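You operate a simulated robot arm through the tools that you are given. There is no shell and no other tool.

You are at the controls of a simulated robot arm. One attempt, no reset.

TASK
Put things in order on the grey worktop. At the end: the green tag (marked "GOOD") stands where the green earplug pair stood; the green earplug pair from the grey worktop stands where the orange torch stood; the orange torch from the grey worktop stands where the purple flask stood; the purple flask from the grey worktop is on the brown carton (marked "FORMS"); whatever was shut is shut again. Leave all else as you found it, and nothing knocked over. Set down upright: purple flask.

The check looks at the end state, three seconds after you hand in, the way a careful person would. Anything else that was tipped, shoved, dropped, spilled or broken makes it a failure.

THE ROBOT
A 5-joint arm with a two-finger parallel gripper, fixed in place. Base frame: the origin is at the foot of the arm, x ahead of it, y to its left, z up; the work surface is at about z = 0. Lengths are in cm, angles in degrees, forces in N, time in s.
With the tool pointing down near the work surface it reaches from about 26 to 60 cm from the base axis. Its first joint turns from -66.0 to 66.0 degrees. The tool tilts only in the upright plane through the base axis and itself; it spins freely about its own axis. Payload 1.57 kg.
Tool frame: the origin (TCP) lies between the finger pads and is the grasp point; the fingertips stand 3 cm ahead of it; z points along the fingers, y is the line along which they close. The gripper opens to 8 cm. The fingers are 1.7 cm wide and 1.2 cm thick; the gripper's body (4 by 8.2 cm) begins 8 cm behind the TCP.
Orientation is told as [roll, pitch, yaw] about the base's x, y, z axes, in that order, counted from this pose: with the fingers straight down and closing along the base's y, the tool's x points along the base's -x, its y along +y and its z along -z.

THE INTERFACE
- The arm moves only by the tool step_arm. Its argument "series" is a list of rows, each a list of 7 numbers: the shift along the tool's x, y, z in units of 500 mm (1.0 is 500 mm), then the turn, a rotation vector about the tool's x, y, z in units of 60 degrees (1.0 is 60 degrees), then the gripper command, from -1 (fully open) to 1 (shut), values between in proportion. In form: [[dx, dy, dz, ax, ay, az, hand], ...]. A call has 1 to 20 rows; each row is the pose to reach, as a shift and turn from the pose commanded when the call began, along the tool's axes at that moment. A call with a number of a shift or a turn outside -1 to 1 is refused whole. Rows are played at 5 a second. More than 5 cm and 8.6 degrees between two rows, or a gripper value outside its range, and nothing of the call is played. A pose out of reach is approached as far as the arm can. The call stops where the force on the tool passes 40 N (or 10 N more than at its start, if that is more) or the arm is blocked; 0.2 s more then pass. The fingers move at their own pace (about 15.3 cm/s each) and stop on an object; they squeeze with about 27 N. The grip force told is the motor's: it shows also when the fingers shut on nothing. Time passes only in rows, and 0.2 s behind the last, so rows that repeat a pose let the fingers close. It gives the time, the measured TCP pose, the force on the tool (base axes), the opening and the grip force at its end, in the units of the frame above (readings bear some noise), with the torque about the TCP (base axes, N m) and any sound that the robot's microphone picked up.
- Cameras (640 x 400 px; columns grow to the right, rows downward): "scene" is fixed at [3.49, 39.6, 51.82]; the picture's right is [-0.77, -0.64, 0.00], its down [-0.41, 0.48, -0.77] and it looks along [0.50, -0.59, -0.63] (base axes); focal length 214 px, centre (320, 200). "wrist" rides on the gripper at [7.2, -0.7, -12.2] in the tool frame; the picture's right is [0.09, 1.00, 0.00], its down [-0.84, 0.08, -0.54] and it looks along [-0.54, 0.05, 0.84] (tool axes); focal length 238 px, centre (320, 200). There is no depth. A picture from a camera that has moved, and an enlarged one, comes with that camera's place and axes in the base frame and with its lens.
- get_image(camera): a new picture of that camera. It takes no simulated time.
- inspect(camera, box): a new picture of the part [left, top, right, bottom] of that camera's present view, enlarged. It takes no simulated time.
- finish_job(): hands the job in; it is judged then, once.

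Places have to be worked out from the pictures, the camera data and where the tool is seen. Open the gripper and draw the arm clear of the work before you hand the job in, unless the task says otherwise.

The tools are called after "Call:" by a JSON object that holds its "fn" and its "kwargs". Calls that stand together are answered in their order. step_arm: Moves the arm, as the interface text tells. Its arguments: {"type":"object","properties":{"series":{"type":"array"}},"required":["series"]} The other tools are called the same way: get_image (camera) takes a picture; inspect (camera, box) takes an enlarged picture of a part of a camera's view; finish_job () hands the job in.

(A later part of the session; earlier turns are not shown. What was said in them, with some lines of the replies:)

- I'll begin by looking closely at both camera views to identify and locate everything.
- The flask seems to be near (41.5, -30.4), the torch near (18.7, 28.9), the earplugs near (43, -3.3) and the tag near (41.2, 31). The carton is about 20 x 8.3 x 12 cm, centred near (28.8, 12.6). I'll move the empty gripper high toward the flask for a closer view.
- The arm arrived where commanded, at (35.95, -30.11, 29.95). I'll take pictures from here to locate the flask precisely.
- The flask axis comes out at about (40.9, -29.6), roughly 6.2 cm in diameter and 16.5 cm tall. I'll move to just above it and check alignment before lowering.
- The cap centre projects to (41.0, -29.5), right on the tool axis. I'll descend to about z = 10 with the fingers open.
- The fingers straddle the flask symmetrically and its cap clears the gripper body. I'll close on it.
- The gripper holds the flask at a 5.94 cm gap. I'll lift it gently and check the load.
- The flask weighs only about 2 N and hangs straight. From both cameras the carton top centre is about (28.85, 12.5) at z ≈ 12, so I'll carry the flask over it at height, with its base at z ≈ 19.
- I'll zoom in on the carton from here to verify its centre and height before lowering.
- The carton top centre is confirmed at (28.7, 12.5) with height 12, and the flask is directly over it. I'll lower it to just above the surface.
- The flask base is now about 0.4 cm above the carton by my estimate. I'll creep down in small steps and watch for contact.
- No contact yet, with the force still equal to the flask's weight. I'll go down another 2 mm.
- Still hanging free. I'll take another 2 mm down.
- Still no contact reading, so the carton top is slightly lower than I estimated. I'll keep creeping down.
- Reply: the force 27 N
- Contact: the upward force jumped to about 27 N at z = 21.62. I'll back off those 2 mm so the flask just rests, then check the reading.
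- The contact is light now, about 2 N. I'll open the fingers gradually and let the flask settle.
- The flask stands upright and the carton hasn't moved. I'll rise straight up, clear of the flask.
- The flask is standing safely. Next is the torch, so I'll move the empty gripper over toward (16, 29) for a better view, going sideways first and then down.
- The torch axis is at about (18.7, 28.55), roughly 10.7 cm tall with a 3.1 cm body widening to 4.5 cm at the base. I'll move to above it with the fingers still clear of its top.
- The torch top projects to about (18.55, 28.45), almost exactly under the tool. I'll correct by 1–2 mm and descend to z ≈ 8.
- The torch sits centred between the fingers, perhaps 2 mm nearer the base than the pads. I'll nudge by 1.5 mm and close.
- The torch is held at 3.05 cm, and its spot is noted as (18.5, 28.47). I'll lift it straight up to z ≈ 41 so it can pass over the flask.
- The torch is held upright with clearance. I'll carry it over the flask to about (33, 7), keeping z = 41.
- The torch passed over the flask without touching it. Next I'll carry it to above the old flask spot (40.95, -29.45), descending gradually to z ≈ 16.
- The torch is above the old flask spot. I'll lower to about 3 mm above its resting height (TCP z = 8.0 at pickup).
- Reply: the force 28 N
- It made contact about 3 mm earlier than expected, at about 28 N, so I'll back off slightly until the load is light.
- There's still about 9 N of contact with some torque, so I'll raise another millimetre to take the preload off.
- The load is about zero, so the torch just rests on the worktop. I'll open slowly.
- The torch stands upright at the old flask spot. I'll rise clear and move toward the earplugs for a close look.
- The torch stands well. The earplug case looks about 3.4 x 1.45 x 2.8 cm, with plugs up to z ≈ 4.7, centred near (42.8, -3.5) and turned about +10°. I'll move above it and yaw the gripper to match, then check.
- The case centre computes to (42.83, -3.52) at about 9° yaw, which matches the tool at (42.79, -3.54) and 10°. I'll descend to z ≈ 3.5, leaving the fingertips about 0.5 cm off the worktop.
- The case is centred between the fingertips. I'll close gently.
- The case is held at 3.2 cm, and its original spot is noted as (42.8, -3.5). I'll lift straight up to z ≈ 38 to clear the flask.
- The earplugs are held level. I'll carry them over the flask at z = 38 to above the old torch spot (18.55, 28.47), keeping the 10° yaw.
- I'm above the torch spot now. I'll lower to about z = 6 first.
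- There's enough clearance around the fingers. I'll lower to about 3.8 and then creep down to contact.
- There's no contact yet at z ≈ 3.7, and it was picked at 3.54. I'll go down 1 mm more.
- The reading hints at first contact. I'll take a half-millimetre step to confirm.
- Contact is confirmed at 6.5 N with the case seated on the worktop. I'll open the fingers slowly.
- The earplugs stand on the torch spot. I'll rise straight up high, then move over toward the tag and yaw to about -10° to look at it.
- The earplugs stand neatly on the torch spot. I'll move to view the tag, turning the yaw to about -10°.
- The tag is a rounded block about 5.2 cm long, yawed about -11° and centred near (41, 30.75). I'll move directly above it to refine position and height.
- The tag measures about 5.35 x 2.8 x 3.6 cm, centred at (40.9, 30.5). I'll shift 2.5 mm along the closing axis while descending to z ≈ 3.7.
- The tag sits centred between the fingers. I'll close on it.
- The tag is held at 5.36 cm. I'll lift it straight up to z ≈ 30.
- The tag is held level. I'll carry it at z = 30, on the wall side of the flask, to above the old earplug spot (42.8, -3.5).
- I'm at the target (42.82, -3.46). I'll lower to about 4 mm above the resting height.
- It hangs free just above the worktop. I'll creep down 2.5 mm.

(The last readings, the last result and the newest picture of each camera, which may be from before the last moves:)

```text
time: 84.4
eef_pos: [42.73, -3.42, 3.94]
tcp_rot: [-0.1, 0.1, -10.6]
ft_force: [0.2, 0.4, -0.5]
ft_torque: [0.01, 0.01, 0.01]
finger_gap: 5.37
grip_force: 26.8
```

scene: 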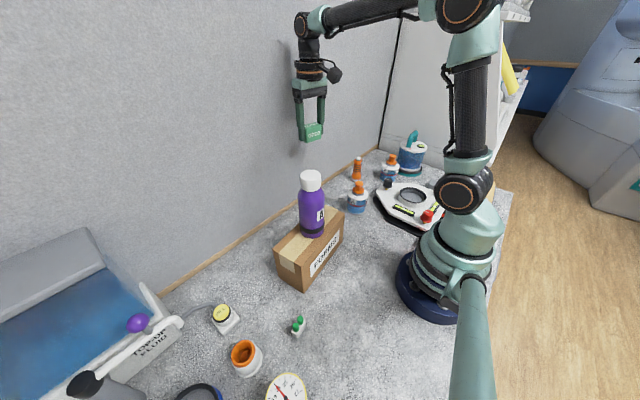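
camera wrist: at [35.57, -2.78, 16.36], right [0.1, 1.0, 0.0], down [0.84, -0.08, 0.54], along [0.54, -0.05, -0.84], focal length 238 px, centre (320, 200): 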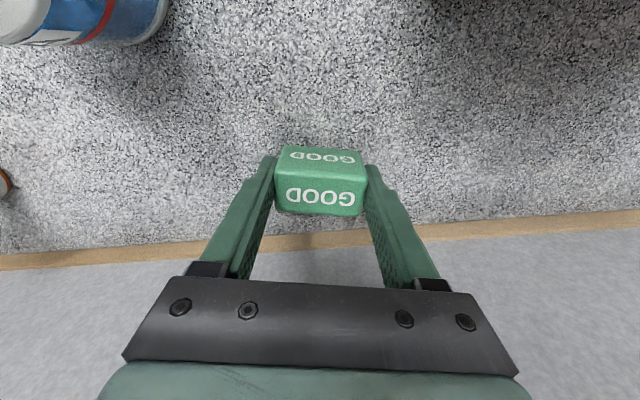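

Still free. I'll go down another 1 mm.

Call:
{"fn": "step_arm", "kwargs": {"series": [[0, 0, 0.001, 0, 0, 0, 1], [0, 0, 0.002, 0, 0, 0, 1], [0, 0, 0.002, 0, 0, 0, 1]]}}

```text
time: 85.2
eef_pos: [42.79, -3.53, 3.7]
tcp_rot: [0.0, 0.0, -10.7]
ft_force: [-0.4, -0.8, -1.2]
ft_torque: [0.0, 0.02, 0.03]
finger_gap: 5.33
grip_force: 27.0
```

Call:
{"fn": "step_arm", "kwargs": {"series": [[0, 0, 0.001, 0, 0, 0, 1], [0, 0, 0.0015, 0, 0, 0, 1], [0, 0, 0.0015, 0, 0, 0, 1]]}}

```text
time: 86.0
eef_pos: [42.81, -3.51, 3.7]
tcp_rot: [0.0, -0.1, -10.7]
ft_force: [0.6, 0.3, 0.0]
ft_torque: [0.03, 0.0, 0.0]
finger_gap: 5.32
grip_force: 27.2
```

The load is shifting toward zero. One more half-millimetre should confirm the tag is seated.

Call:
{"fn": "step_arm", "kwargs": {"series": [[0, 0, 0.001, 0, 0, 0, 1], [0, 0, 0.001, 0, 0, 0, 1]]}}

```text
time: 86.6
eef_pos: [42.82, -3.56, 3.66]
tcp_rot: [0.0, 0.1, -10.6]
ft_force: [-5.8, 0.5, 13.4]
ft_torque: [0.0, 0.16, 0.01]
finger_gap: 5.33
grip_force: 27.1
```

The tag is seated, with 13 N of contact. I'll ease off half a millimetre and open slowly.

Call:
{"fn": "step_arm", "kwargs": {"series": [[0, 0, -0.001, 0, 0, 0, 1], [0, 0, -0.001, 0, 0, 0, 1], [0, 0, -0.001, 0, 0, 0, -0.3], [0, 0, -0.001, 0, 0, 0, -0.5], [0, 0, -0.001, 0, 0, 0, -0.8], [0, 0, -0.001, 0, 0, 0, -1], [0, 0, -0.001, 0, 0, 0, -1]]}}

Call:
{"fn": "get_image", "kwargs": {"camera": "wrist"}}

```text
time: 88.2
eef_pos: [42.79, -3.44, 3.67]
tcp_rot: [0.0, -0.1, -10.7]
ft_force: [-0.2, -0.1, 0.2]
ft_torque: [0.01, 0.01, 0.01]
finger_gap: 7.99
grip_force: 0.1
```

```text
taken
camera wrist: at [35.59, -2.79, 15.92], right [0.1, 1.0, 0.0], down [0.84, -0.08, 0.54], along [0.54, -0.05, -0.84], focal length 238 px, centre (320, 200)
```

wrist: 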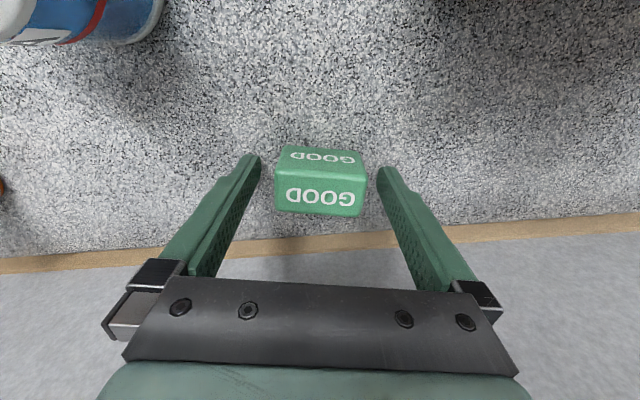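

The tag is released and flat. I'll rise straight up to clear everything and check the whole scene.

Call:
{"fn": "step_arm", "kwargs": {"series": [[0, 0, -0.02, 0, 0, 0, -1], [0, 0, -0.06, 0, 0, 0, -1], [0, 0, -0.12, 0, 0, 0, -1], [0, 0, -0.2, 0, 0, 0, -1], [0, 0, -0.28, 0, 0, 0, -1], [0, 0, -0.36, 0, 0, 0, -1], [0, 0, -0.44, 0, 0, 0, -1], [0, 0, -0.52, 0, 0, 0, -1], [0, 0, -0.6, 0, 0, 0, -1], [0, 0, -0.68, 0, 0, 0, -1], [0, 0, -0.72, 0, 0, 0, -1], [0, 0, -0.72, 0, 0, 0, -1]]}}

Call:
{"fn": "get_image", "kwargs": {"camera": "scene"}}

Call:
{"fn": "get_image", "kwargs": {"camera": "wrist"}}

Call:
{"fn": "inspect", "kwargs": {"camera": "scene", "box": [260, 130, 440, 300]}}

Call:
{"fn": "inspect", "kwargs": {"camera": "scene", "box": [120, 240, 340, 400]}}

```text
time: 90.8
eef_pos: [42.8, -3.38, 39.78]
tcp_rot: [0.0, 0.0, -10.6]
ft_force: [-1.2, 0.5, 0.4]
ft_torque: [-0.01, -0.02, 0.01]
finger_gap: 8.0
grip_force: 0.1
```

```text
taken
```

scene: 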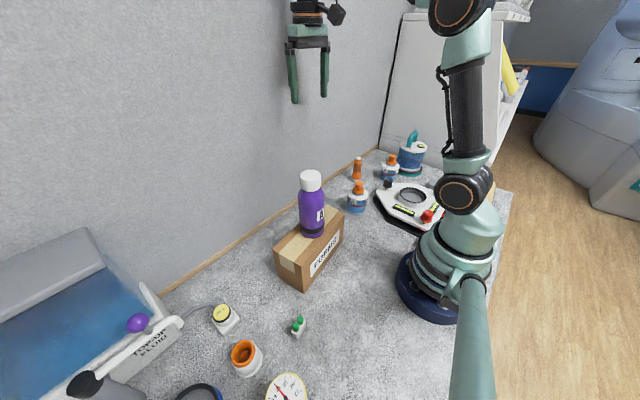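

```text
taken
camera wrist: at [35.59, -2.72, 52.01], right [0.1, 1.0, 0.0], down [0.84, -0.08, 0.54], along [0.54, -0.05, -0.84], focal length 238 px, centre (320, 200)
```

wrist: 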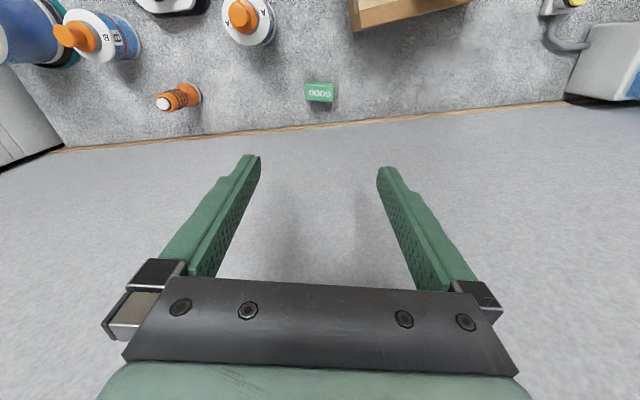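

```text
2.35 times, centred on (350, 215) of scene
camera zoom: at [3.49, 39.6, 51.82], right [-0.77, -0.64, 0.0], down [-0.41, 0.48, -0.77], along [0.5, -0.59, -0.63], focal length 505 px, centre (249, 165)
```

zoom: 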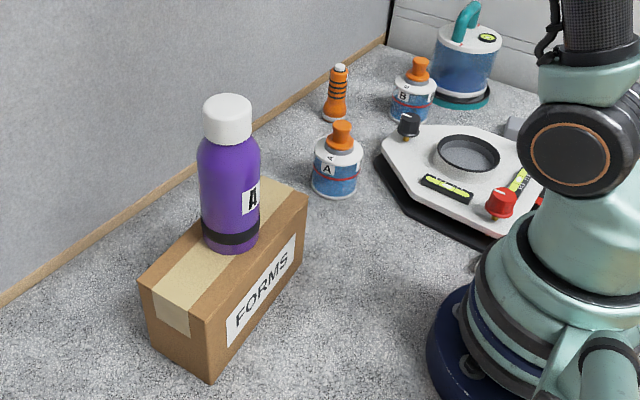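

```text
2.50 times, centred on (230, 320) of scene
camera zoom: at [3.49, 39.6, 51.82], right [-0.77, -0.64, 0.0], down [-0.41, 0.48, -0.77], along [0.5, -0.59, -0.63], focal length 536 px, centre (545, -100)
```

zoom: 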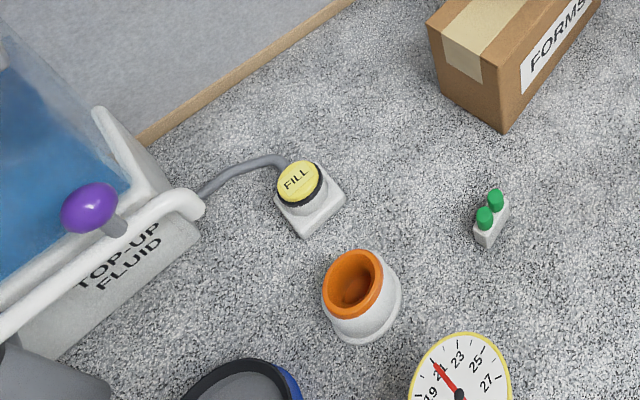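

All four items are in place: the flask is upright on the carton, the torch is on the flask spot, the earplugs are on the torch spot and the tag is on the earplug spot. The carton and the neighbouring items haven't moved, and the gripper is open and high above the work. I'm handing the job in.

Call:
{"fn": "finish_job", "kwargs": {}}

```text
The job is handed in.
```

I moved all four items, then handed the job in. Nothing else on the worktop was knocked over or shifted in the last pictures. The handover only said the job was received, so I don't have the check's verdict.

| Item | Where it is now | Placement |
|---|---|---|
| Purple flask | On the brown "FORMS" carton | Upright, centred on the top |
| Orange torch | Where the flask stood | Upright, within about 3 mm of the spot |
| Green earplug pair | Where the torch stood | Upright, within about 1 mm of the spot |
| Green "GOOD" tag | Where the earplugs stood | Flat, turned the same way as before |

- **Contact force:** the flask and the torch each met the surface at about 27 N. I backed off until the load was light before letting go. Afterwards the carton was in the same place in the pictures.
- **Anything shut:** nothing needed opening, so there was nothing to close again.
- **Arm:** I left the gripper open, about 40 cm above the worktop.
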